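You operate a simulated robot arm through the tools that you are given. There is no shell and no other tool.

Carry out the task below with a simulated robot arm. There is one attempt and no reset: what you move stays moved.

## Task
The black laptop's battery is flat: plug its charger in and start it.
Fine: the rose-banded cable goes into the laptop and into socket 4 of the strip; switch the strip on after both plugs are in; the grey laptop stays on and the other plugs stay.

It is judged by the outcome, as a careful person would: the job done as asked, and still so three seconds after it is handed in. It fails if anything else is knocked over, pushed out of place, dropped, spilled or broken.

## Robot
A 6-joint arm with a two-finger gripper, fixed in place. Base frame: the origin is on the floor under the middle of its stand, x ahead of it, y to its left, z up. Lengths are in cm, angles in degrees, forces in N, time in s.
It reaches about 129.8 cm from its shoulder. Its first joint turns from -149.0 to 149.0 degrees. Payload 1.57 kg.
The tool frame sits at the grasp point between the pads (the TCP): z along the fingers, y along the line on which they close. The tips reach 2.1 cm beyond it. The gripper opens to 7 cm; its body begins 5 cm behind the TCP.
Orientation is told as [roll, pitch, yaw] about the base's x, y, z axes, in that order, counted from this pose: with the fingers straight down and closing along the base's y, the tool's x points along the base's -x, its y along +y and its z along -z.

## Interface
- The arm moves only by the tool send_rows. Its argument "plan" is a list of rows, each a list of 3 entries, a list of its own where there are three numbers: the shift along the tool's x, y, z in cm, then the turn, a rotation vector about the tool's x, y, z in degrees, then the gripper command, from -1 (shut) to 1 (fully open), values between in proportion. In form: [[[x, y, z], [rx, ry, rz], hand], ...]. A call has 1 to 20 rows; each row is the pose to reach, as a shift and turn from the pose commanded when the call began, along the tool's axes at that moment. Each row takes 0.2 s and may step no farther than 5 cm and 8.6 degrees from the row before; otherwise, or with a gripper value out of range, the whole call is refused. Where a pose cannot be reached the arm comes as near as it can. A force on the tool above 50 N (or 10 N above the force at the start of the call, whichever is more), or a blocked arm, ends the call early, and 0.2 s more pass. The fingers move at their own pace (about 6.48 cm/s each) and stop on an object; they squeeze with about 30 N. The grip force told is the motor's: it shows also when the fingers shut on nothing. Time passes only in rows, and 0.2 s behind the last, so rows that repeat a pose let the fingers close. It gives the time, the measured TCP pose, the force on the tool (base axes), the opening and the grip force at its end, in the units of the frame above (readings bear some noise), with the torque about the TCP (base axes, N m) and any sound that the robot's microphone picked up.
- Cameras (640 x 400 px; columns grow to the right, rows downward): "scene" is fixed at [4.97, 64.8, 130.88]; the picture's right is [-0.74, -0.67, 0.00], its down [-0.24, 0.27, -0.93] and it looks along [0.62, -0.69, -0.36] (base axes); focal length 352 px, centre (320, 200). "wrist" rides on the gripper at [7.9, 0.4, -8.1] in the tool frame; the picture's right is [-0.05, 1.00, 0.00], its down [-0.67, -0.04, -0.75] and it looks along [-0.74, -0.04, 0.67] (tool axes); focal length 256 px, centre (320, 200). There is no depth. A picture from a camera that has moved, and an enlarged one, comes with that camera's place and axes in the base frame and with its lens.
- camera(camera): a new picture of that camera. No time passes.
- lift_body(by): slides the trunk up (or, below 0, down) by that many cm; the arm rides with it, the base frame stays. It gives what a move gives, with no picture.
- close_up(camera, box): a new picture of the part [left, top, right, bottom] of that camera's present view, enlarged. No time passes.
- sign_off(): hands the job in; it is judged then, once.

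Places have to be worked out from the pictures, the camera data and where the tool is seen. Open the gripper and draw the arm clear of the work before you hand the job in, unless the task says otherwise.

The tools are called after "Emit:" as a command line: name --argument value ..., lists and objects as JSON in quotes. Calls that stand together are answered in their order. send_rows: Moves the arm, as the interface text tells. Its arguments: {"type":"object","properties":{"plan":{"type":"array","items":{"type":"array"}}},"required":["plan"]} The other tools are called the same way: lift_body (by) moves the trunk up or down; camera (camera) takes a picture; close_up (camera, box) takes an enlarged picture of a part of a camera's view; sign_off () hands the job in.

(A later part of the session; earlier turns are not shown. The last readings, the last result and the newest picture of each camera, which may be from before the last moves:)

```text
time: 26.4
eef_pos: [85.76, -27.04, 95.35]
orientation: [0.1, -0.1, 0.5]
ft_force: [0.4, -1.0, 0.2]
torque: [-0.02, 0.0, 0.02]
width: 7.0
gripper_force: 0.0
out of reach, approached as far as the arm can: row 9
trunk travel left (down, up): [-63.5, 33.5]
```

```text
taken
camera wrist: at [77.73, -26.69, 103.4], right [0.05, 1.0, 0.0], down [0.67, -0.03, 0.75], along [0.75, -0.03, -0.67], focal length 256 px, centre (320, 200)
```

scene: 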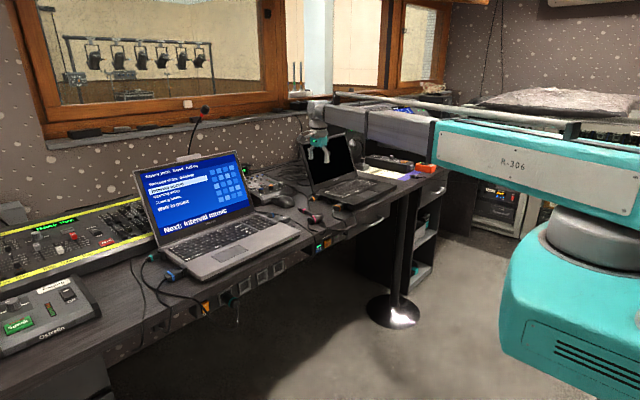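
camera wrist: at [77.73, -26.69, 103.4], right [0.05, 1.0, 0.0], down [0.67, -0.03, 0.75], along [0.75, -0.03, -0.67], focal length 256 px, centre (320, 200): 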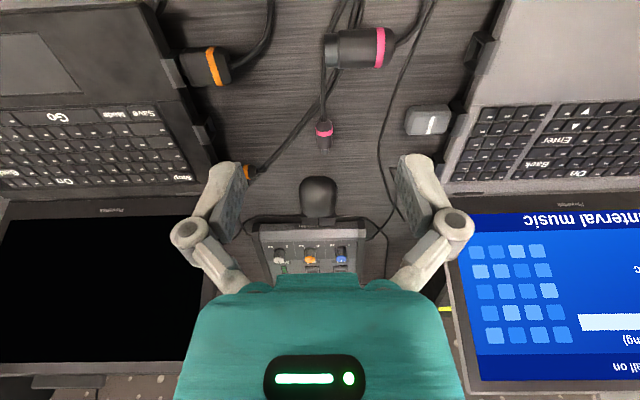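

Both rose plugs are in view; I enlarge them to measure their places and headings.

Emit:
close_up --camera "wrist" --box '[290, 95, 360, 160]'

Emit:
close_up --camera "wrist" --box '[290, 0, 450, 100]'

Emit:
close_up --camera "wrist" --box '[160, 20, 290, 190]'

```text
6.15 times, centred on (325, 128) of wrist
camera zoom: at [77.73, -26.69, 103.4], right [0.05, 1.0, 0.0], down [0.67, -0.03, 0.75], along [0.75, -0.03, -0.67], focal length 1575 px, centre (289, 646)
```

zoom: 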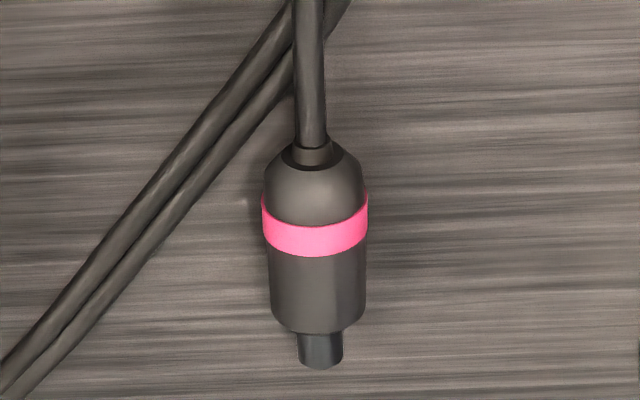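

```text
4.00 times, centred on (370, 50) of wrist
camera zoom: at [77.73, -26.69, 103.4], right [0.05, 1.0, 0.0], down [0.67, -0.03, 0.75], along [0.75, -0.03, -0.67], focal length 1024 px, centre (120, 800)
```

zoom: 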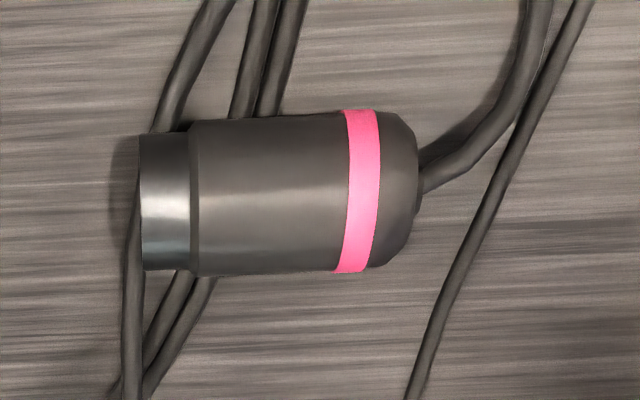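

```text
2.35 times, centred on (225, 105) of wrist
camera zoom: at [77.73, -26.69, 103.4], right [0.05, 1.0, 0.0], down [0.67, -0.03, 0.75], along [0.75, -0.03, -0.67], focal length 602 px, centre (544, 424)
```

zoom: 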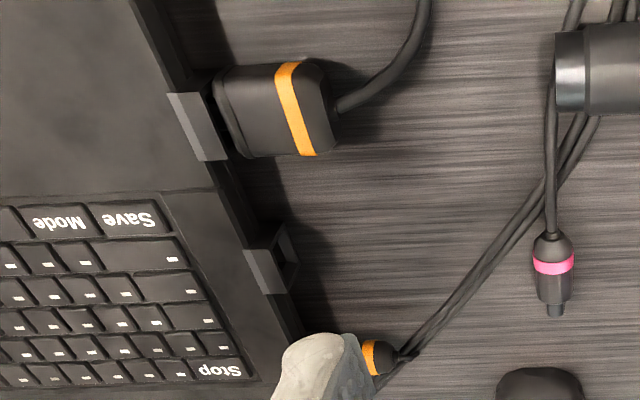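

I measured: small rose plug axis along +x at y≈-27 from x≈93.8 to tip 99.0 (2 cm thick); big plug axis along -y at x≈86.1, from y≈-20.1 (cord) to -26.6 (tip), about 3.7 cm thick. Before grasping, I go and look at the strip in front of the desk.

Emit:
send_rows --plan '[[[3, 3.6, 0], [0, 0, 0], 1], [[6, 7.2, 0], [0, 0, 0], 1], [[9, 10.8, 0], [0, 0, 0], 1], [[12, 14.4, 0], [0, 0, 0], 1], [[15, 18, 0], [0, 0, 0], 1], [[18, 21.6, 0], [0, 0, 0], 1], [[21, 25.2, 0], [0, 0, 0], 1], [[24, 28.8, 0], [0, 0, 0], 1], [[26, 31, 0], [0, 0, 0], 1]]'

Emit:
lift_body --by -14

Emit:
camera --camera "wrist"

Emit:
camera --camera "scene"

```text
time: 28.4
eef_pos: [59.52, 4.01, 95.35]
orientation: [0.1, -0.1, 0.1]
ft_force: [0.7, 0.2, 0.2]
torque: [0.0, 0.01, 0.01]
width: 6.98
gripper_force: 0.1
out of reach, approached as far as the arm can: row 2
trunk travel left (down, up): [-63.5, 33.5]
```

```text
time: 30.1
eef_pos: [59.54, 3.89, 81.36]
orientation: [0.0, 0.1, 0.2]
ft_force: [0.2, -0.1, -0.5]
torque: [0.03, 0.01, 0.02]
width: 6.99
gripper_force: 0.0
trunk travel left (down, up): [-49.5, 47.5]
```

```text
taken
camera wrist: at [51.58, 4.32, 89.41], right [0.05, 1.0, 0.0], down [0.67, -0.03, 0.75], along [0.74, -0.04, -0.67], focal length 256 px, centre (320, 200)
```

wrist: 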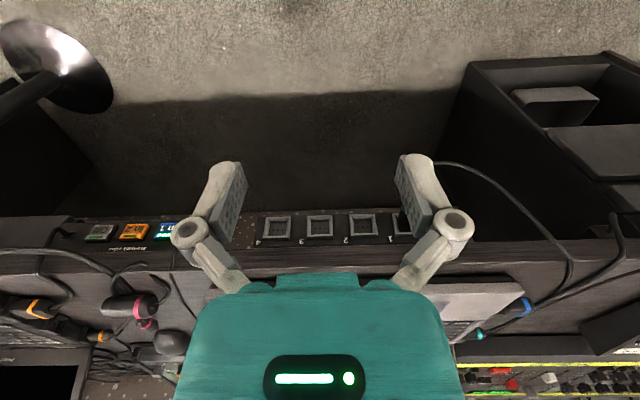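

```text
taken
```

scene: 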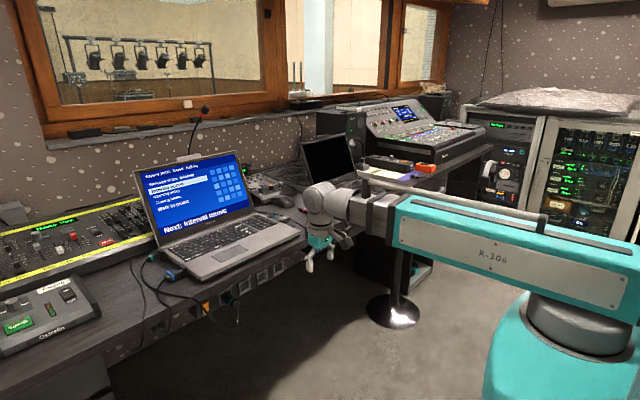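

The strip is visible from the front with labels 4, 3, 2, 1. I enlarge it, including the switch.

Emit:
close_up --camera "wrist" --box '[240, 195, 400, 260]'

Emit:
close_up --camera "wrist" --box '[250, 205, 300, 250]'

Emit:
close_up --camera "wrist" --box '[60, 200, 260, 340]'

```text
4.00 times, centred on (320, 228) of wrist
camera zoom: at [51.58, 4.32, 89.41], right [0.05, 1.0, 0.0], down [0.67, -0.03, 0.75], along [0.74, -0.04, -0.67], focal length 1024 px, centre (320, 90)
```

zoom: 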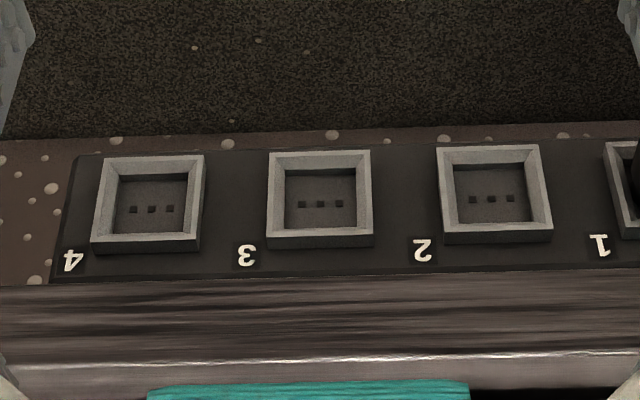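

```text
8.89 times, centred on (275, 228) of wrist
camera zoom: at [51.58, 4.32, 89.41], right [0.05, 1.0, 0.0], down [0.67, -0.03, 0.75], along [0.74, -0.04, -0.67], focal length 2276 px, centre (720, -44)
```

zoom: 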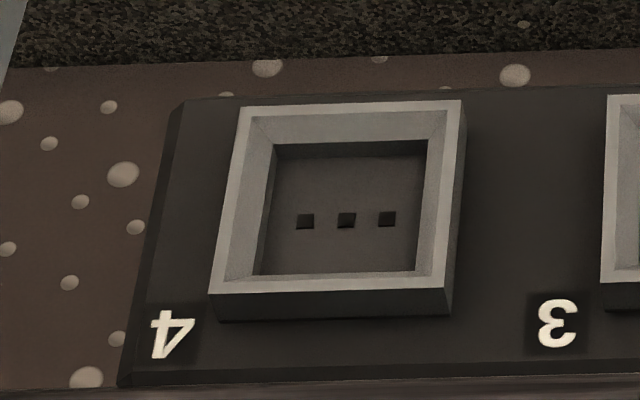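

```text
2.86 times, centred on (160, 270) of wrist
camera zoom: at [51.58, 4.32, 89.41], right [0.05, 1.0, 0.0], down [0.67, -0.03, 0.75], along [0.74, -0.04, -0.67], focal length 731 px, centre (777, 0)
```

zoom: 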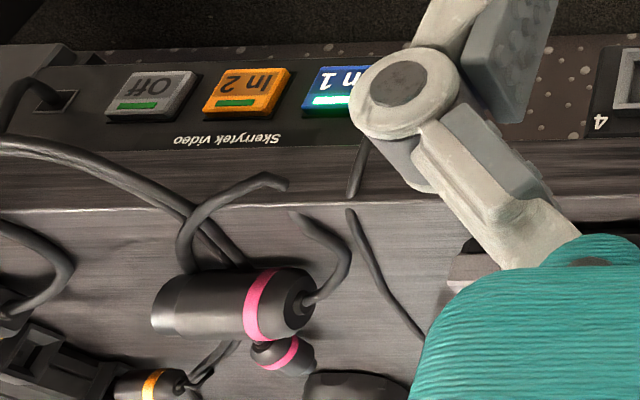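

The strip faces -x just under the desk front; socket 4 is at about y≈-2.8, z≈69. I take a second, lower and centred view to pin down its distance.

Emit:
send_rows --plan '[[[-1, -3.5, 0], [0, 0, 0], 1], [[-2, -6.9, 0], [0, 0, 0], 1]]'

Emit:
lift_body --by -9

Emit:
camera --camera "wrist"

Emit:
close_up --camera "wrist" --box '[250, 200, 390, 280]'

```text
time: 30.7
eef_pos: [61.52, -2.99, 81.4]
orientation: [0.1, -0.1, 0.2]
ft_force: [0.5, -0.5, 0.2]
torque: [-0.03, 0.01, 0.0]
width: 6.99
gripper_force: 0.0
trunk travel left (down, up): [-49.5, 47.5]
```

```text
time: 31.9
eef_pos: [61.48, -3.13, 72.36]
orientation: [0.1, -0.1, 0.2]
ft_force: [0.1, 0.0, 1.1]
torque: [0.02, 0.0, -0.01]
width: 7.0
gripper_force: 0.0
trunk travel left (down, up): [-40.5, 56.5]
```

```text
taken
camera wrist: at [53.45, -2.68, 80.41], right [0.05, 1.0, 0.0], down [0.67, -0.03, 0.75], along [0.75, -0.04, -0.67], focal length 256 px, centre (320, 200)
```

wrist: 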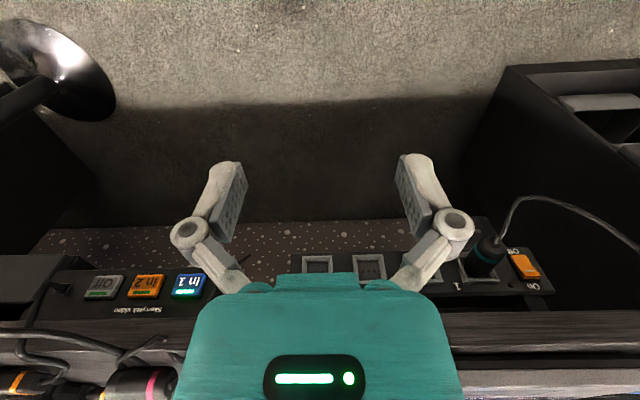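

```text
4.57 times, centred on (320, 240) of wrist
camera zoom: at [53.45, -2.68, 80.41], right [0.05, 1.0, 0.0], down [0.67, -0.03, 0.75], along [0.75, -0.04, -0.67], focal length 1170 px, centre (320, 17)
```

zoom: 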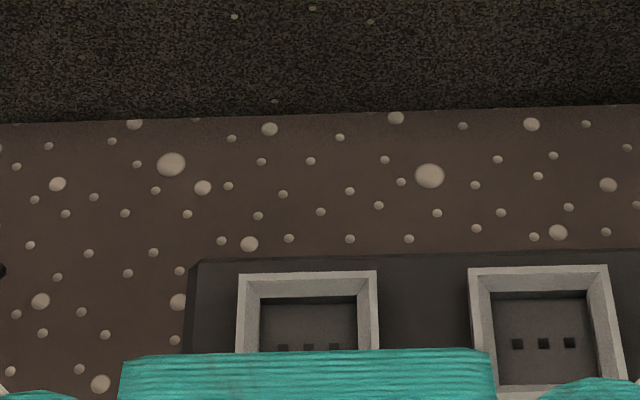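

Triangulating both wrist views with the scene view, the strip face is recessed: socket 4 at about (85.5,-4,64.5), with the desk edge at x≈79.6 and its underside at z≈72.4. I look at the gripper body's shape in the scene camera to plan clearance.

Emit:
close_up --camera "scene" --box '[270, 170, 400, 290]'

Emit:
close_up --camera "wrist" --box '[420, 210, 640, 350]'

Emit:
close_up --camera "wrist" --box '[500, 230, 560, 300]'

```text
3.33 times, centred on (335, 230) of scene
camera zoom: at [4.97, 64.8, 130.88], right [-0.74, -0.67, 0.0], down [-0.24, 0.27, -0.93], along [0.62, -0.69, -0.36], focal length 1173 px, centre (270, 100)
```

zoom: 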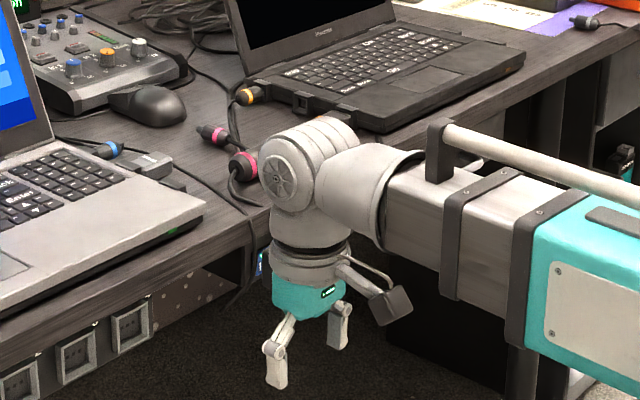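

```text
2.86 times, centred on (530, 280) of wrist
camera zoom: at [53.45, -2.68, 80.41], right [0.05, 1.0, 0.0], down [0.67, -0.03, 0.75], along [0.75, -0.04, -0.67], focal length 731 px, centre (-280, -29)
```

zoom: 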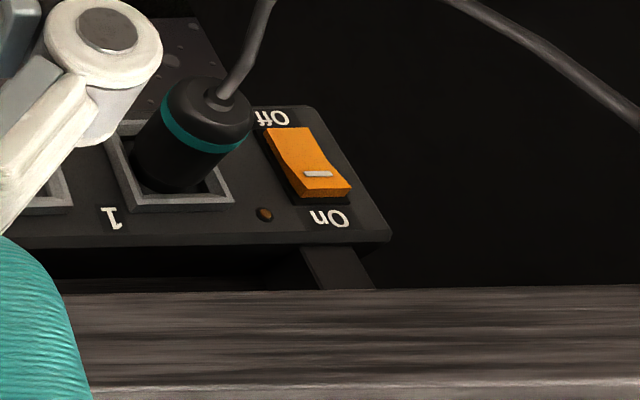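

```text
5.71 times, centred on (530, 265) of wrist
camera zoom: at [53.45, -2.68, 80.41], right [0.05, 1.0, 0.0], down [0.67, -0.03, 0.75], along [0.75, -0.04, -0.67], focal length 1463 px, centre (-880, -171)
```

zoom: 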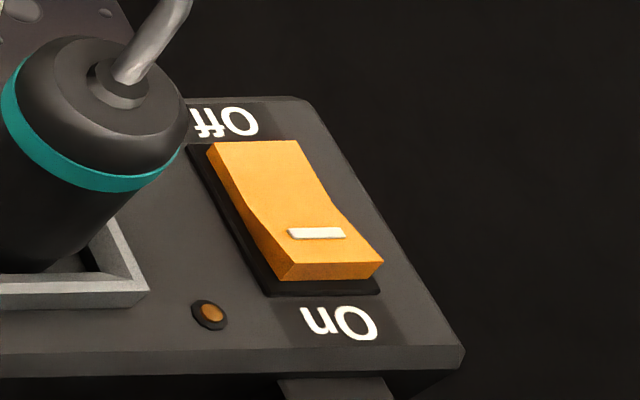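

The strip is vertical: "On" is the upper end of the rocker, "Off" the lower, now off. Because of the 6 cm overhang, the big plug must be held with the hand leaning well back; so I'll first lift it, turn it to point +x and lay it near the desk edge, then regrip at ~50° tilt. I rise and go above it now.

Emit:
lift_body --by 22

Emit:
send_rows --plan '[[[-2.2, -1.8, 0], [0, 0, 8.2], 1], [[-4.5, -3.5, 0], [0, 0, 16.4], 1], [[-6.7, -5.2, 0], [0, 0, 24.6], 1], [[-9, -7, 0], [0, 0, 32.8], 1], [[-11.2, -8.7, 0], [0, 0, 41], 1], [[-13.5, -10.4, 0], [0, 0, 49.2], 1], [[-15.7, -12.1, 0], [0, 0, 57.4], 1], [[-18, -13.8, 0], [0, 0, 65.6], 1], [[-20.2, -15.5, 0], [0, 0, 73.8], 1], [[-22.5, -17.2, 0], [0, 0, 82], 1], [[-24.6, -18.9, 0], [0, 0, 90], 1]]'

Emit:
camera --camera "wrist"

```text
time: 34.3
eef_pos: [61.41, -3.1, 94.31]
orientation: [0.2, -0.1, 0.2]
ft_force: [-0.4, 0.2, 0.3]
torque: [0.0, 0.01, 0.01]
width: 6.99
gripper_force: 0.0
trunk travel left (down, up): [-62.5, 34.5]
```

```text
time: 36.7
eef_pos: [86.28, -22.01, 94.41]
orientation: [0.2, 0.1, -90.0]
ft_force: [-0.3, 0.0, -0.5]
torque: [-0.01, 0.01, 0.0]
width: 6.99
gripper_force: 0.1
trunk travel left (down, up): [-62.5, 34.5]
```

```text
taken
camera wrist: at [86.62, -14.09, 102.41], right [1.0, -0.05, 0.0], down [-0.04, -0.67, 0.74], along [-0.04, -0.74, -0.67], focal length 256 px, centre (320, 200)
```

wrist: 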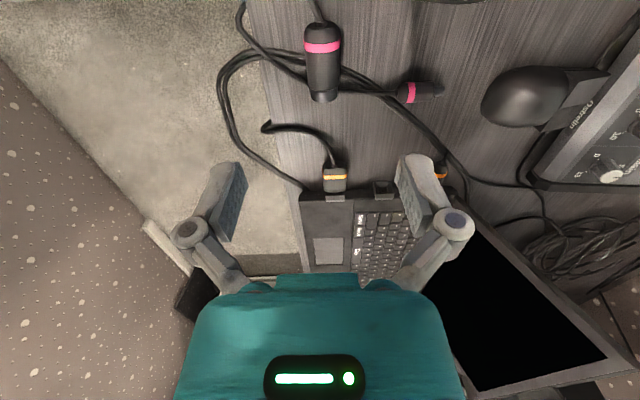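

The big plug is right under the open fingers (axis x≈86.3, from y≈-20.2 to -26.9). I lower to just above it and check.

Emit:
lift_body --by -11.5

Emit:
camera --camera "wrist"

Emit:
close_up --camera "scene" --box '[260, 150, 380, 250]'

```text
time: 38.1
eef_pos: [86.25, -21.96, 82.78]
orientation: [0.1, 0.1, -89.8]
ft_force: [-0.5, 0.7, -0.4]
torque: [0.06, 0.01, -0.01]
width: 7.05
gripper_force: 0.1
trunk travel left (down, up): [-51.0, 46.0]
```

```text
taken
camera wrist: at [86.53, -14.07, 90.93], right [1.0, -0.05, 0.0], down [-0.03, -0.67, 0.74], along [-0.04, -0.74, -0.67], focal length 256 px, centre (320, 200)
```

wrist: 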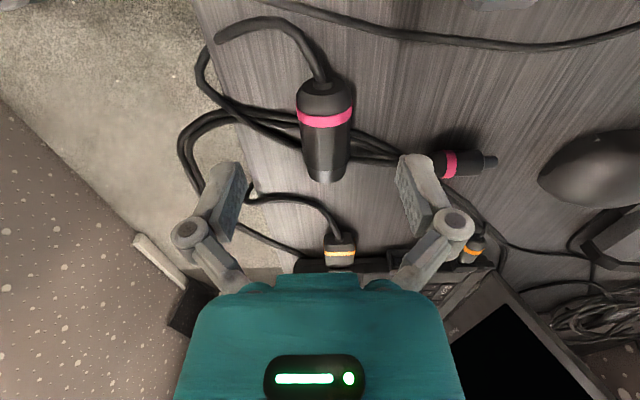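

```text
4.00 times, centred on (320, 200) of scene
camera zoom: at [4.97, 64.8, 130.88], right [-0.74, -0.67, 0.0], down [-0.24, 0.27, -0.93], along [0.62, -0.69, -0.36], focal length 1407 px, centre (320, 200)
```

zoom: 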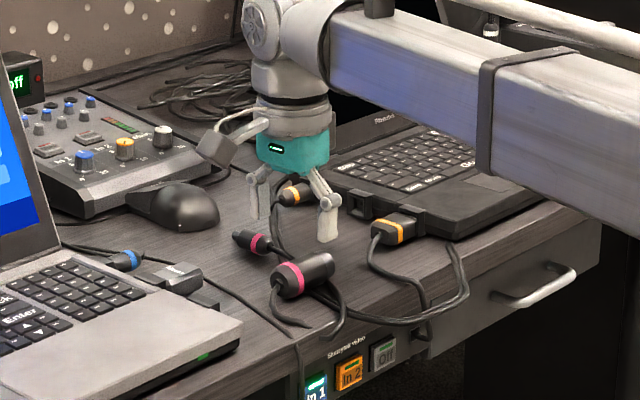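

The plug lies centred beneath the fingers. I lower to z≈78 with fingers straddling it, and then close.

Emit:
lift_body --by -3.5

Emit:
lift_body --by -1.2

Emit:
close_up --camera "wrist" --box '[200, 60, 440, 240]'

Emit:
close_up --camera "scene" --box '[290, 190, 350, 230]'

```text
time: 38.9
eef_pos: [86.19, -21.94, 79.23]
orientation: [0.1, 0.1, -89.8]
ft_force: [-0.1, 0.4, 0.5]
torque: [0.0, 0.02, 0.04]
width: 7.0
gripper_force: 0.0
trunk travel left (down, up): [-47.5, 49.5]
```

```text
time: 39.5
eef_pos: [86.25, -22.04, 78.09]
orientation: [0.2, 0.0, -89.8]
ft_force: [-0.1, -0.7, 0.4]
torque: [-0.01, 0.0, -0.01]
width: 7.0
gripper_force: 0.0
trunk travel left (down, up): [-46.3, 50.7]
```

```text
2.22 times, centred on (320, 150) of wrist
camera zoom: at [86.53, -14.07, 86.22], right [1.0, -0.05, 0.0], down [-0.03, -0.67, 0.74], along [-0.04, -0.74, -0.67], focal length 569 px, centre (320, 311)
```

zoom: 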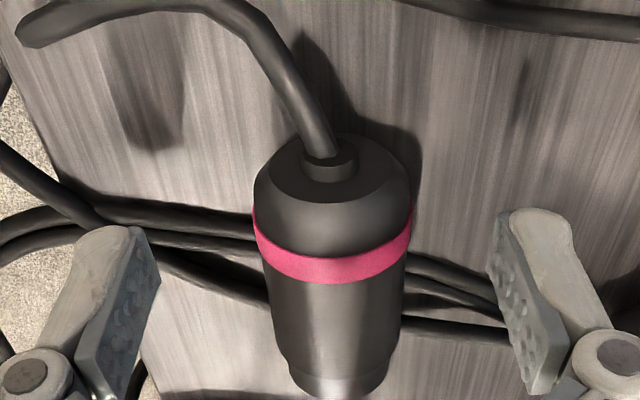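

```text
10.00 times, centred on (320, 210) of scene
camera zoom: at [4.97, 64.8, 130.88], right [-0.74, -0.67, 0.0], down [-0.24, 0.27, -0.93], along [0.62, -0.69, -0.36], focal length 3518 px, centre (320, 100)
```

zoom: 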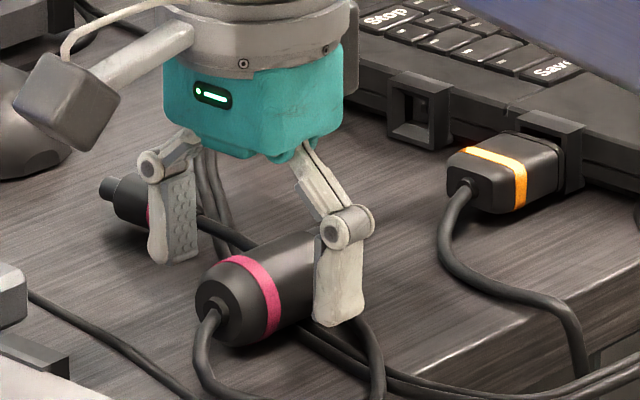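

The fingers straddle the plug just above the desk. I close them on it.

Emit:
send_rows --plan '[[[0, 0, 0], [0, 0, 0], -1], [[0, 0, 0], [0, 0, 0], -1], [[0, 0, 0], [0, 0, 0], -1], [[0, 0, 0], [0, 0, 0], -1]]'

Emit:
close_up --camera "wrist" --box '[200, 60, 440, 240]'

```text
time: 40.5
eef_pos: [86.39, -21.92, 78.23]
orientation: [0.0, 0.1, -89.9]
ft_force: [0.6, 0.4, 2.6]
torque: [-0.07, 0.02, 0.03]
width: 3.52
gripper_force: 29.3
trunk travel left (down, up): [-46.3, 50.7]
```

```text
2.22 times, centred on (320, 150) of wrist
camera zoom: at [86.53, -14.07, 86.24], right [1.0, -0.05, 0.0], down [-0.03, -0.67, 0.74], along [-0.04, -0.74, -0.67], focal length 569 px, centre (320, 311)
```

zoom: 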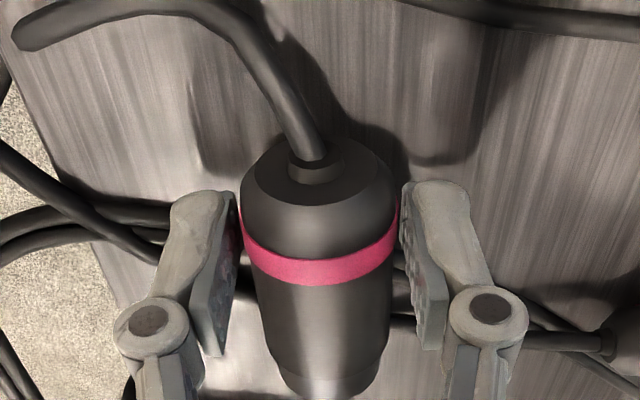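

The grip reads 3.52 cm and 29 N, so the plug is held. I lift a few cm and check that it comes along.

Emit:
lift_body --by 4

Emit:
camera --camera "wrist"

Emit:
close_up --camera "scene" --box '[260, 160, 380, 240]'

```text
time: 41.3
eef_pos: [86.29, -21.96, 82.23]
orientation: [0.1, 0.1, -89.8]
ft_force: [-0.1, 0.8, -0.4]
torque: [0.03, -0.03, -0.04]
width: 3.52
gripper_force: 30.2
trunk travel left (down, up): [-50.3, 46.7]
```

```text
taken
camera wrist: at [86.55, -14.07, 90.21], right [1.0, -0.05, 0.0], down [-0.03, -0.67, 0.74], along [-0.04, -0.74, -0.67], focal length 256 px, centre (320, 200)
```

wrist: 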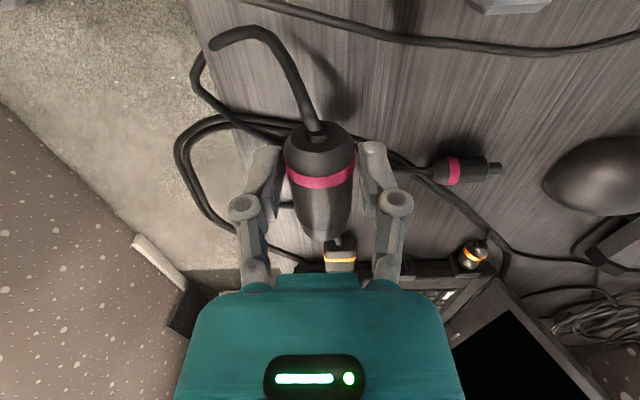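

```text
5.00 times, centred on (320, 200) of scene
camera zoom: at [4.97, 64.8, 130.88], right [-0.74, -0.67, 0.0], down [-0.24, 0.27, -0.93], along [0.62, -0.69, -0.36], focal length 1759 px, centre (320, 200)
```

zoom: 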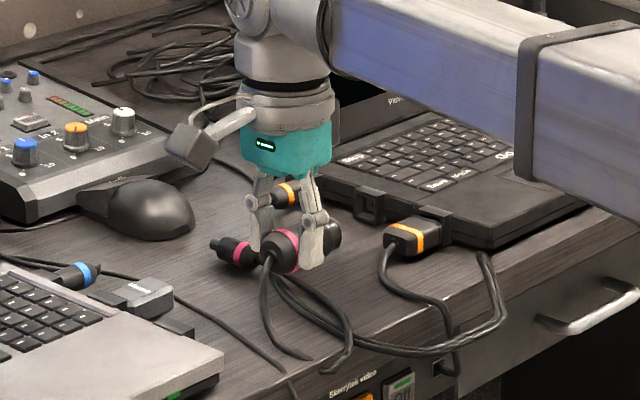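

The plug hangs level in the grip. I turn it in place to point +x and shift to x≈84 above the free desk near the edge.

Emit:
send_rows --plan '[[[0, -0.2, 0], [0, 0, -8.2], -1], [[0, -0.4, 0], [0, 0, -16.4], -1], [[0, -0.6, 0], [0, 0, -24.6], -1], [[0, -0.8, 0], [0, 0, -32.8], -1], [[0, -1, 0], [0, 0, -41], -1], [[0, -1.2, 0], [0, 0, -49.2], -1], [[0, -1.4, 0], [0, 0, -57.4], -1], [[0, -1.6, 0], [0, 0, -65.6], -1], [[0, -1.8, 0], [0, 0, -73.8], -1], [[0, -2, 0], [0, 0, -82], -1], [[0, -2.3, 0], [0, 0, -89.9], -1]]'

Emit:
camera --camera "wrist"

Emit:
close_up --camera "scene" --box '[260, 160, 380, 240]'

```text
time: 43.7
eef_pos: [83.93, -22.02, 82.01]
orientation: [0.2, 0.0, 0.3]
ft_force: [-0.6, 0.3, -1.1]
torque: [-0.01, -0.03, 0.03]
width: 3.51
gripper_force: 30.6
trunk travel left (down, up): [-50.3, 46.7]
```

```text
taken
camera wrist: at [75.91, -21.66, 90.19], right [0.05, 1.0, 0.0], down [0.67, -0.03, 0.75], along [0.74, -0.04, -0.67], focal length 256 px, centre (320, 200)
```

wrist: 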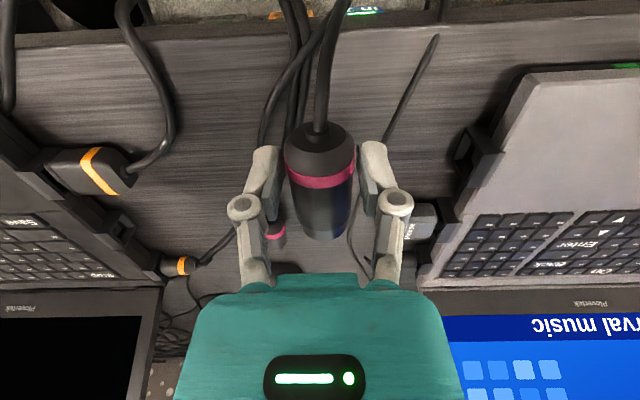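

```text
5.00 times, centred on (320, 200) of scene
camera zoom: at [4.97, 64.8, 130.88], right [-0.74, -0.67, 0.0], down [-0.24, 0.27, -0.93], along [0.62, -0.69, -0.36], focal length 1759 px, centre (320, 200)
```

zoom: 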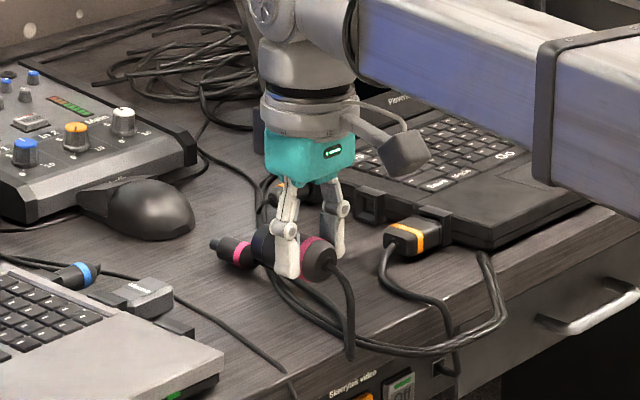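

Plug now points +x. I lower it back to the desk at the same grip height and open gently.

Emit:
lift_body --by -3.85

Emit:
send_rows --plan '[[[0, 0, 0], [0, 0, 0], 0.1], [[0, 0, 0], [0, 0, 0], 0.25], [[0, 0, 0], [0, 0, 0], 0.5], [[0, 0, 0], [0, 0, 0], 0.5]]'

Emit:
camera --camera "wrist"

```text
time: 44.6
eef_pos: [83.96, -21.94, 78.26]
orientation: [0.1, 0.0, 0.0]
ft_force: [-1.2, 0.6, -0.3]
torque: [0.01, 0.02, -0.02]
width: 3.51
gripper_force: 30.6
trunk travel left (down, up): [-46.4, 50.6]
```

```text
time: 45.6
eef_pos: [83.91, -22.06, 78.25]
orientation: [0.0, -0.2, 0.1]
ft_force: [0.0, -0.4, -0.1]
torque: [0.0, -0.03, 0.01]
width: 5.23
gripper_force: 0.1
trunk travel left (down, up): [-46.4, 50.6]
```

```text
taken
camera wrist: at [75.92, -21.64, 86.35], right [0.05, 1.0, 0.0], down [0.67, -0.04, 0.75], along [0.74, -0.04, -0.67], focal length 256 px, centre (320, 200)
```

wrist: 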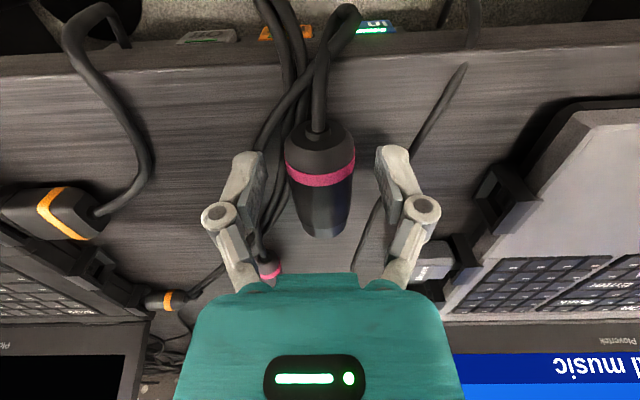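

The plug rests on the desk pointing +x. I rise, tilt the hand back 50° (body leaning to -x) with fingers open, staying above the plug.

Emit:
lift_body --by 7

Emit:
send_rows --plan '[[[0.1, 0, -0.18], [0, -8, 0], 1], [[0.2, 0, -0.7], [0, -16, 0], 1], [[0.3, 0, -1.56], [0, -24, 0], 1], [[0.4, 0, -2.74], [0, -32, 0], 1], [[0.5, 0, -4.21], [0, -40, 0], 1], [[0.6, 0, -5.96], [0, -48, 0], 1], [[0.6, 0, -6.43], [0, -50, 0], 1]]'

Emit:
camera --camera "wrist"

Emit:
close_up --camera "scene" --box '[260, 150, 400, 250]'

```text
time: 46.6
eef_pos: [84.05, -21.97, 85.28]
orientation: [0.1, -0.1, 0.1]
ft_force: [-0.7, -0.4, 0.2]
torque: [0.02, -0.02, 0.0]
width: 5.24
gripper_force: 0.1
trunk travel left (down, up): [-53.4, 43.6]
```

```text
time: 48.2
eef_pos: [83.37, -22.08, 91.93]
orientation: [0.1, -50.0, 0.1]
ft_force: [0.4, -1.5, 0.5]
torque: [0.02, 0.01, -0.01]
width: 6.98
gripper_force: 0.1
trunk travel left (down, up): [-53.4, 43.6]
```

```text
taken
camera wrist: at [72.0, -21.69, 91.05], right [0.03, 1.0, 0.04], down [-0.14, -0.04, 0.99], along [0.99, -0.04, 0.14], focal length 256 px, centre (320, 200)
```

wrist: 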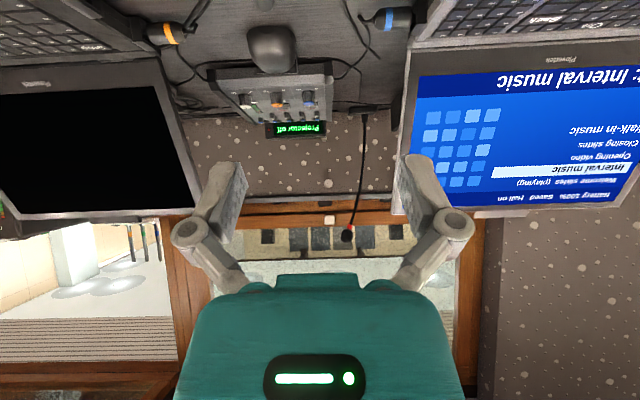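

```text
4.00 times, centred on (330, 200) of scene
camera zoom: at [4.97, 64.8, 130.88], right [-0.74, -0.67, 0.0], down [-0.24, 0.27, -0.93], along [0.62, -0.69, -0.36], focal length 1407 px, centre (280, 200)
```

zoom: 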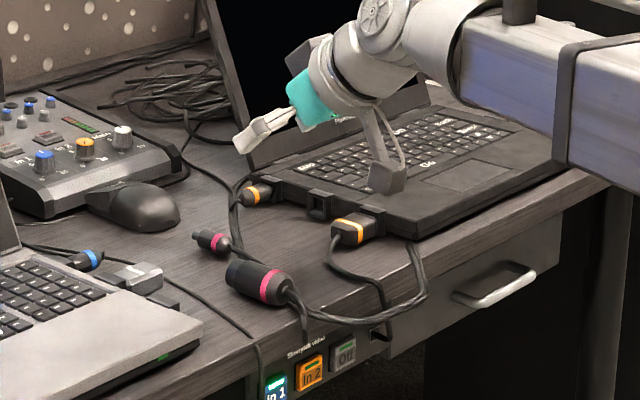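

The hand has a box on its upper side, so I add 5° more tilt for clearance at the desk edge later, then descend over the plug.

Emit:
send_rows --plan '[[[-0.78, 0, -0.66], [0, -5, 0], 1]]'

Emit:
lift_body --by -11.5

Emit:
close_up --camera "scene" --box '[280, 170, 380, 240]'

Emit:
camera --camera "wrist"

```text
time: 48.6
eef_pos: [83.41, -22.1, 93.33]
orientation: [0.1, -55.2, 0.0]
ft_force: [-0.7, 0.8, 0.5]
torque: [0.02, -0.02, 0.04]
width: 7.01
gripper_force: 0.0
out of reach, approached as far as the arm can: row 1
trunk travel left (down, up): [-53.4, 43.6]
```

```text
time: 50.1
eef_pos: [83.38, -22.04, 81.79]
orientation: [0.1, -55.1, 0.0]
ft_force: [-0.7, -0.1, 0.0]
torque: [0.0, -0.01, -0.04]
width: 7.01
gripper_force: 0.1
trunk travel left (down, up): [-41.9, 55.1]
```

```text
5.71 times, centred on (330, 205) of scene
camera zoom: at [4.97, 64.8, 130.88], right [-0.74, -0.67, 0.0], down [-0.24, 0.27, -0.93], along [0.62, -0.69, -0.36], focal length 2010 px, centre (263, 171)
```

zoom: 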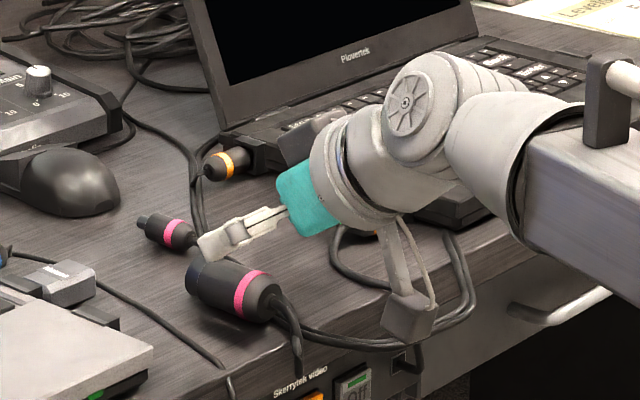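

```text
taken
camera wrist: at [72.1, -21.68, 79.85], right [0.03, 1.0, 0.04], down [-0.23, -0.04, 0.97], along [0.97, -0.04, 0.23], focal length 256 px, centre (320, 200)
```

wrist: 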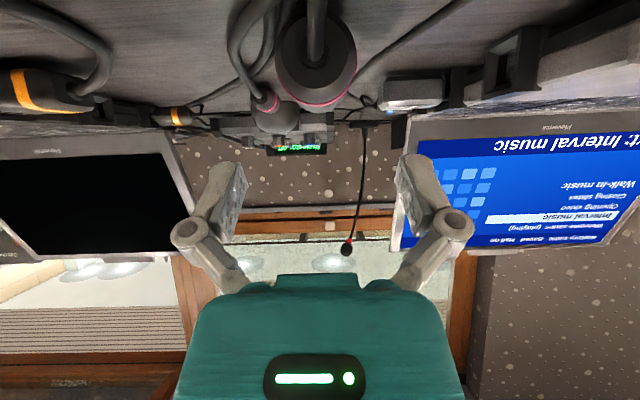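

The plug is centred between the fingers (seen end-on at the top of the wrist view). I descend the last 4.2 cm.

Emit:
lift_body --by -2.7

Emit:
lift_body --by -1.4

Emit:
close_up --camera "scene" --box '[285, 180, 365, 240]'

Emit:
camera --camera "wrist"

```text
time: 50.8
eef_pos: [83.33, -22.03, 78.96]
orientation: [0.1, -55.1, 0.0]
ft_force: [0.1, -0.6, -0.5]
torque: [0.0, 0.03, -0.01]
width: 6.98
gripper_force: 0.0
trunk travel left (down, up): [-39.2, 57.8]
```

```text
time: 51.5
eef_pos: [83.4, -22.08, 77.6]
orientation: [0.0, -55.0, 0.0]
ft_force: [0.2, 0.6, 0.4]
torque: [0.02, 0.04, 0.01]
width: 7.0
gripper_force: 0.2
trunk travel left (down, up): [-37.8, 59.2]
```

```text
6.67 times, centred on (325, 210) of scene
camera zoom: at [4.97, 64.8, 130.88], right [-0.74, -0.67, 0.0], down [-0.24, 0.27, -0.93], along [0.62, -0.69, -0.36], focal length 2345 px, centre (287, 133)
```

zoom: 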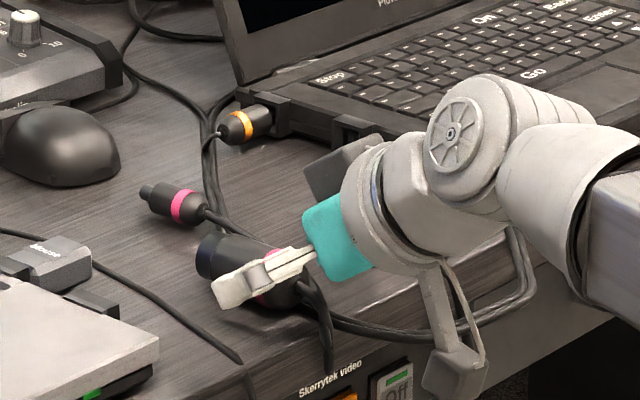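

```text
taken
camera wrist: at [72.1, -21.69, 75.74], right [0.03, 1.0, 0.04], down [-0.23, -0.04, 0.97], along [0.97, -0.04, 0.23], focal length 256 px, centre (320, 200)
```

wrist: 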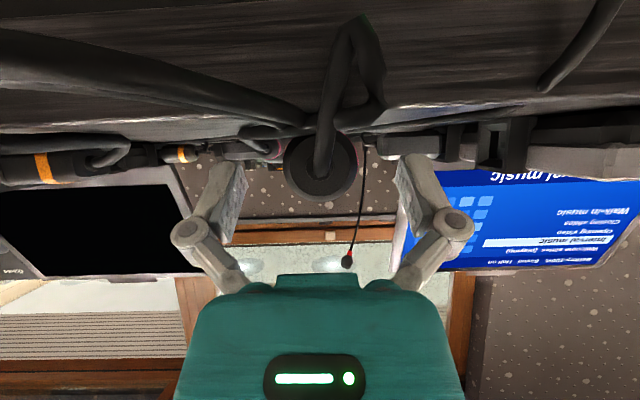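

The plug's end sits between the pads. I close the fingers on it.

Emit:
send_rows --plan '[[[0, 0, 0], [0, 0, 0], -1], [[0, 0, 0], [0, 0, 0], -1], [[0, 0, 0], [0, 0, 0], -1], [[0, 0, 0], [0, 0, 0], -1]]'

Emit:
lift_body --by 3

Emit:
close_up --camera "scene" --box '[285, 170, 365, 230]'

Emit:
camera --camera "wrist"

```text
time: 52.5
eef_pos: [83.28, -22.04, 77.53]
orientation: [0.1, -55.0, 0.0]
ft_force: [-0.5, 1.2, 2.5]
torque: [0.01, -0.04, 0.0]
width: 3.53
gripper_force: 30.1
trunk travel left (down, up): [-37.8, 59.2]
```

```text
time: 53.2
eef_pos: [83.29, -22.06, 80.69]
orientation: [0.1, -55.0, 0.0]
ft_force: [0.6, -0.6, -0.6]
torque: [0.02, -0.01, 0.03]
width: 3.5
gripper_force: 29.8
trunk travel left (down, up): [-40.8, 56.2]
```

```text
6.67 times, centred on (325, 200) of scene
camera zoom: at [4.97, 64.8, 130.88], right [-0.74, -0.67, 0.0], down [-0.24, 0.27, -0.93], along [0.62, -0.69, -0.36], focal length 2345 px, centre (287, 200)
```

zoom: 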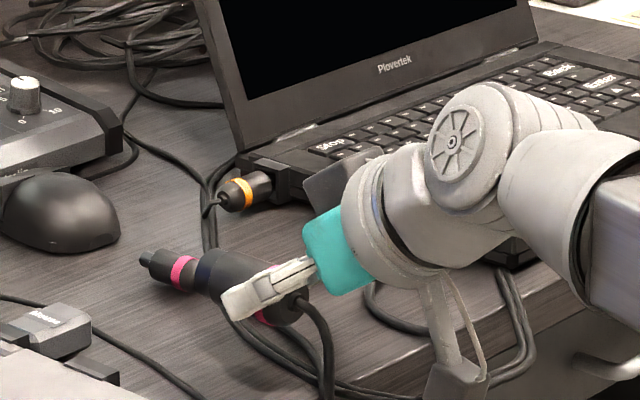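

```text
taken
camera wrist: at [72.11, -21.69, 78.74], right [0.03, 1.0, 0.04], down [-0.23, -0.04, 0.97], along [0.97, -0.04, 0.23], focal length 256 px, centre (320, 200)
```

wrist: 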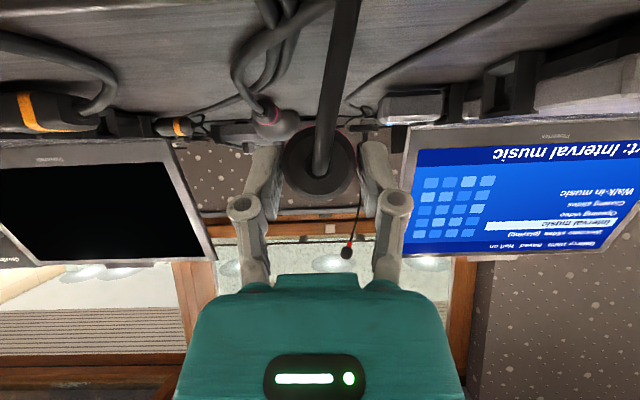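

The plug is firmly held (3.5 cm, 30 N). I back away from the desk in -x, move across to y≈-4.5 and then will lower in front of the strip.

Emit:
send_rows --plan '[[[1.75, 0, -2.5], [0, 0, 0], -1], [[3.5, 0, -5], [0, 0, 0], -1], [[5.25, 0, -7.5], [0, 0, 0], -1], [[7.06, 0, -10.07], [0, 0, 0], -1], [[7.06, 4.4, -10.07], [0, 0, 0], -1], [[7.06, 8.8, -10.07], [0, 0, 0], -1], [[7.06, 13.2, -10.07], [0, 0, 0], -1], [[7.06, 17.5, -10.07], [0, 0, 0], -1]]'

Emit:
camera --camera "scene"

Emit:
camera --camera "wrist"

```text
time: 55.0
eef_pos: [71.07, -4.6, 80.51]
orientation: [0.2, -55.0, 0.0]
ft_force: [0.7, 0.7, -0.2]
torque: [0.0, 0.02, 0.03]
width: 3.51
gripper_force: 29.8
out of reach, approached as far as the arm can: row 7
trunk travel left (down, up): [-40.8, 56.2]
```

```text
taken
```

scene: 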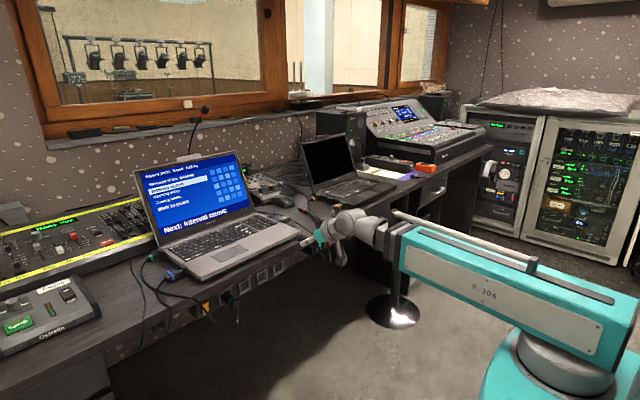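

```text
taken
camera wrist: at [59.9, -4.14, 78.74], right [0.03, 1.0, 0.05], down [-0.23, -0.04, 0.97], along [0.97, -0.04, 0.23], focal length 256 px, centre (320, 200)
```

wrist: 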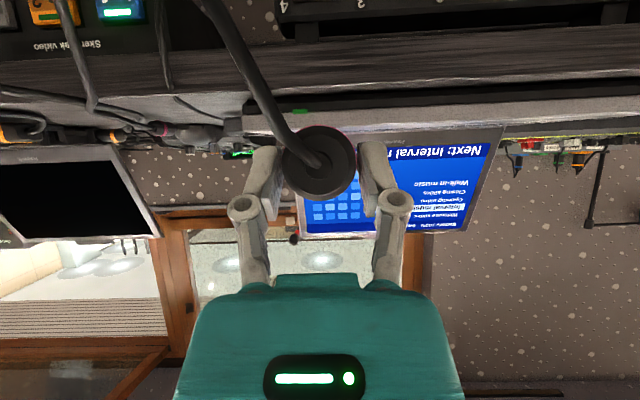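

Clear of the desk. I lower the trunk so the plug comes down in front of the strip.

Emit:
lift_body --by -12

Emit:
camera --camera "wrist"

Emit:
camera --camera "scene"

```text
time: 56.5
eef_pos: [71.23, -4.59, 68.57]
orientation: [0.1, -55.0, 0.0]
ft_force: [-0.1, 0.3, -0.6]
torque: [-0.03, 0.02, 0.01]
width: 3.53
gripper_force: 29.7
trunk travel left (down, up): [-28.8, 68.2]
```

```text
taken
camera wrist: at [59.9, -4.17, 66.74], right [0.03, 1.0, 0.04], down [-0.23, -0.04, 0.97], along [0.97, -0.04, 0.23], focal length 256 px, centre (320, 200)
```

wrist: 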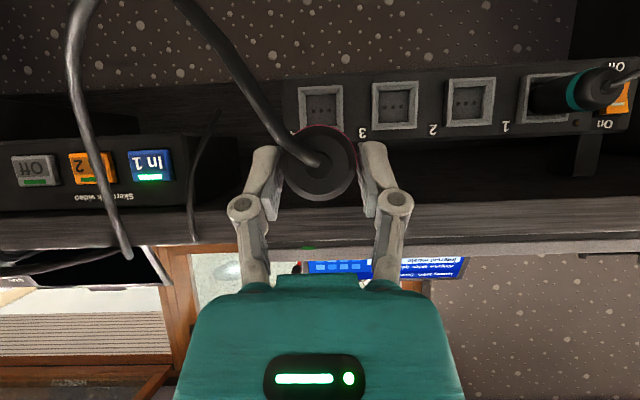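

```text
taken
```

scene: 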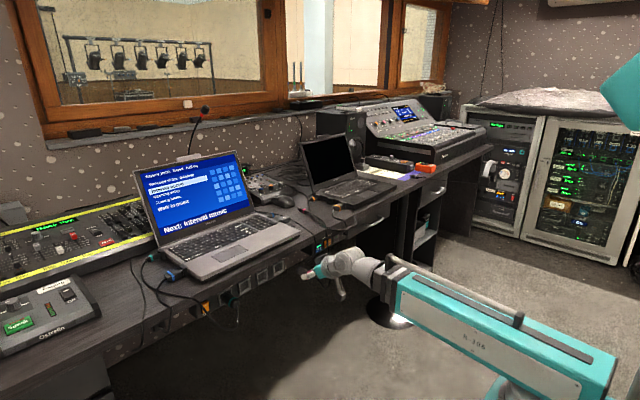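

A clear, near-frontal view of the strip. I enlarge it to measure the position of socket 4 relative to the held plug.

Emit:
close_up --camera "wrist" --box '[270, 60, 430, 160]'

Emit:
close_up --camera "wrist" --box '[260, 100, 380, 210]'

Emit:
close_up --camera "wrist" --box '[500, 40, 640, 140]'

```text
4.00 times, centred on (350, 110) of wrist
camera zoom: at [59.9, -4.17, 66.74], right [0.03, 1.0, 0.04], down [-0.23, -0.04, 0.97], along [0.97, -0.04, 0.23], focal length 1024 px, centre (200, 560)
```

zoom: 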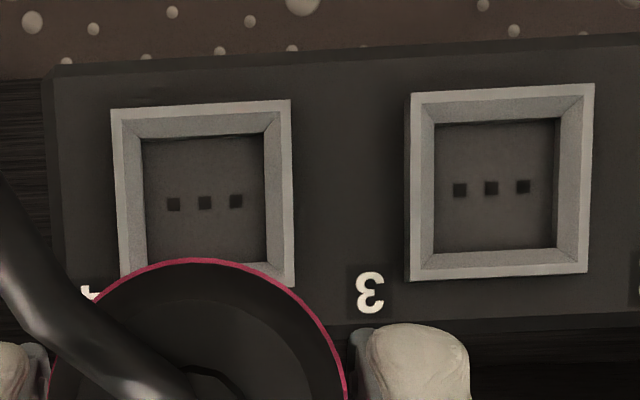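

```text
3.64 times, centred on (320, 155) of wrist
camera zoom: at [59.9, -4.17, 66.74], right [0.03, 1.0, 0.04], down [-0.23, -0.04, 0.97], along [0.97, -0.04, 0.23], focal length 931 px, centre (320, 364)
```

zoom: 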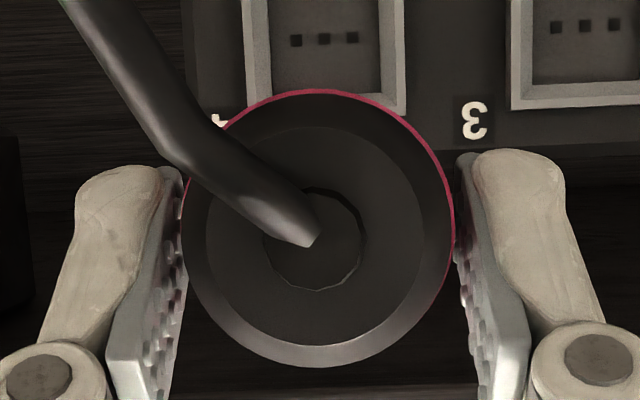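

```text
4.00 times, centred on (570, 90) of wrist
camera zoom: at [59.9, -4.17, 66.74], right [0.03, 1.0, 0.04], down [-0.23, -0.04, 0.97], along [0.97, -0.04, 0.23], focal length 1024 px, centre (-680, 640)
```

zoom: 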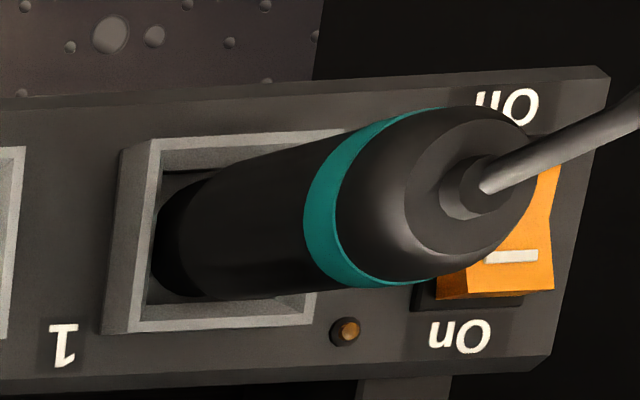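

I triangulate socket 4's mouth at about (86.6,-4.8,63.8), while the held plug's axis is near (y -4.6, z 67.75). I lower 3.9 cm and advance to about 2.5 cm short of the socket to check alignment.

Emit:
lift_body --by -3.9

Emit:
send_rows --plan '[[[-1.15, -0.1, 1.64], [0, 0, 0], -1], [[-2.3, -0.15, 3.28], [0, 0, 0], -1], [[-3.44, -0.15, 4.91], [0, 0, 0], -1], [[-4.3, -0.15, 6.14], [0, 0, 0], -1]]'

Emit:
camera --camera "wrist"

Emit:
close_up --camera "scene" --box '[230, 220, 350, 300]'

```text
time: 57.3
eef_pos: [71.17, -4.65, 64.73]
orientation: [0.0, -55.0, -0.1]
ft_force: [-0.3, 0.3, -0.8]
torque: [0.01, 0.01, 0.0]
width: 3.52
gripper_force: 29.8
trunk travel left (down, up): [-24.9, 72.1]
```

```text
time: 58.3
eef_pos: [78.65, -4.66, 64.72]
orientation: [0.1, -54.9, 0.0]
ft_force: [-0.1, 0.2, -0.9]
torque: [0.02, -0.01, 0.01]
width: 3.54
gripper_force: 29.9
trunk travel left (down, up): [-24.9, 72.1]
```

```text
taken
camera wrist: at [67.37, -4.25, 62.84], right [0.03, 1.0, 0.04], down [-0.23, -0.04, 0.97], along [0.97, -0.04, 0.23], focal length 256 px, centre (320, 200)
```

wrist: 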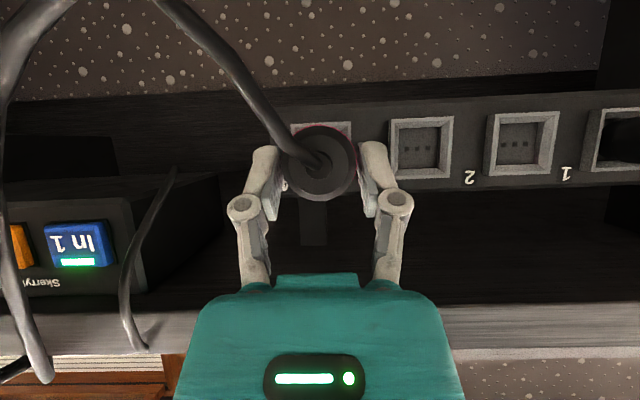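

```text
5.00 times, centred on (290, 260) of scene
camera zoom: at [4.97, 64.8, 130.88], right [-0.74, -0.67, 0.0], down [-0.24, 0.27, -0.93], along [0.62, -0.69, -0.36], focal length 1759 px, centre (470, -100)
```

zoom: 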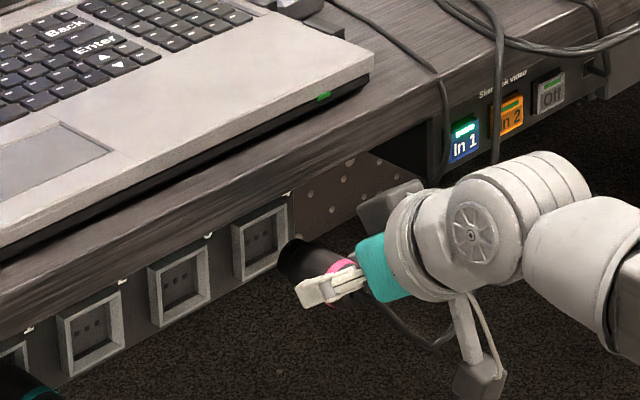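

I enlarge both frames to compare the plug's axis with socket 4's centre.

Emit:
close_up --camera "wrist" --box '[260, 90, 470, 220]'

Emit:
close_up --camera "scene" --box '[265, 250, 315, 290]'

```text
3.05 times, centred on (365, 155) of wrist
camera zoom: at [67.37, -4.25, 62.84], right [0.03, 1.0, 0.04], down [-0.23, -0.04, 0.97], along [0.97, -0.04, 0.23], focal length 780 px, centre (183, 337)
```

zoom: 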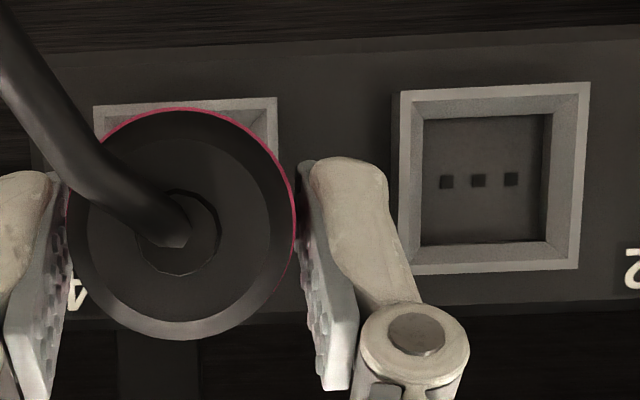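

```text
10.00 times, centred on (290, 270) of scene
camera zoom: at [4.97, 64.8, 130.88], right [-0.74, -0.67, 0.0], down [-0.24, 0.27, -0.93], along [0.62, -0.69, -0.36], focal length 3518 px, centre (620, -500)
```

zoom: 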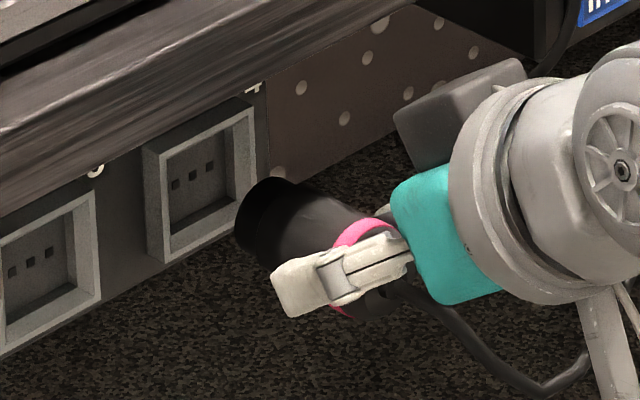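

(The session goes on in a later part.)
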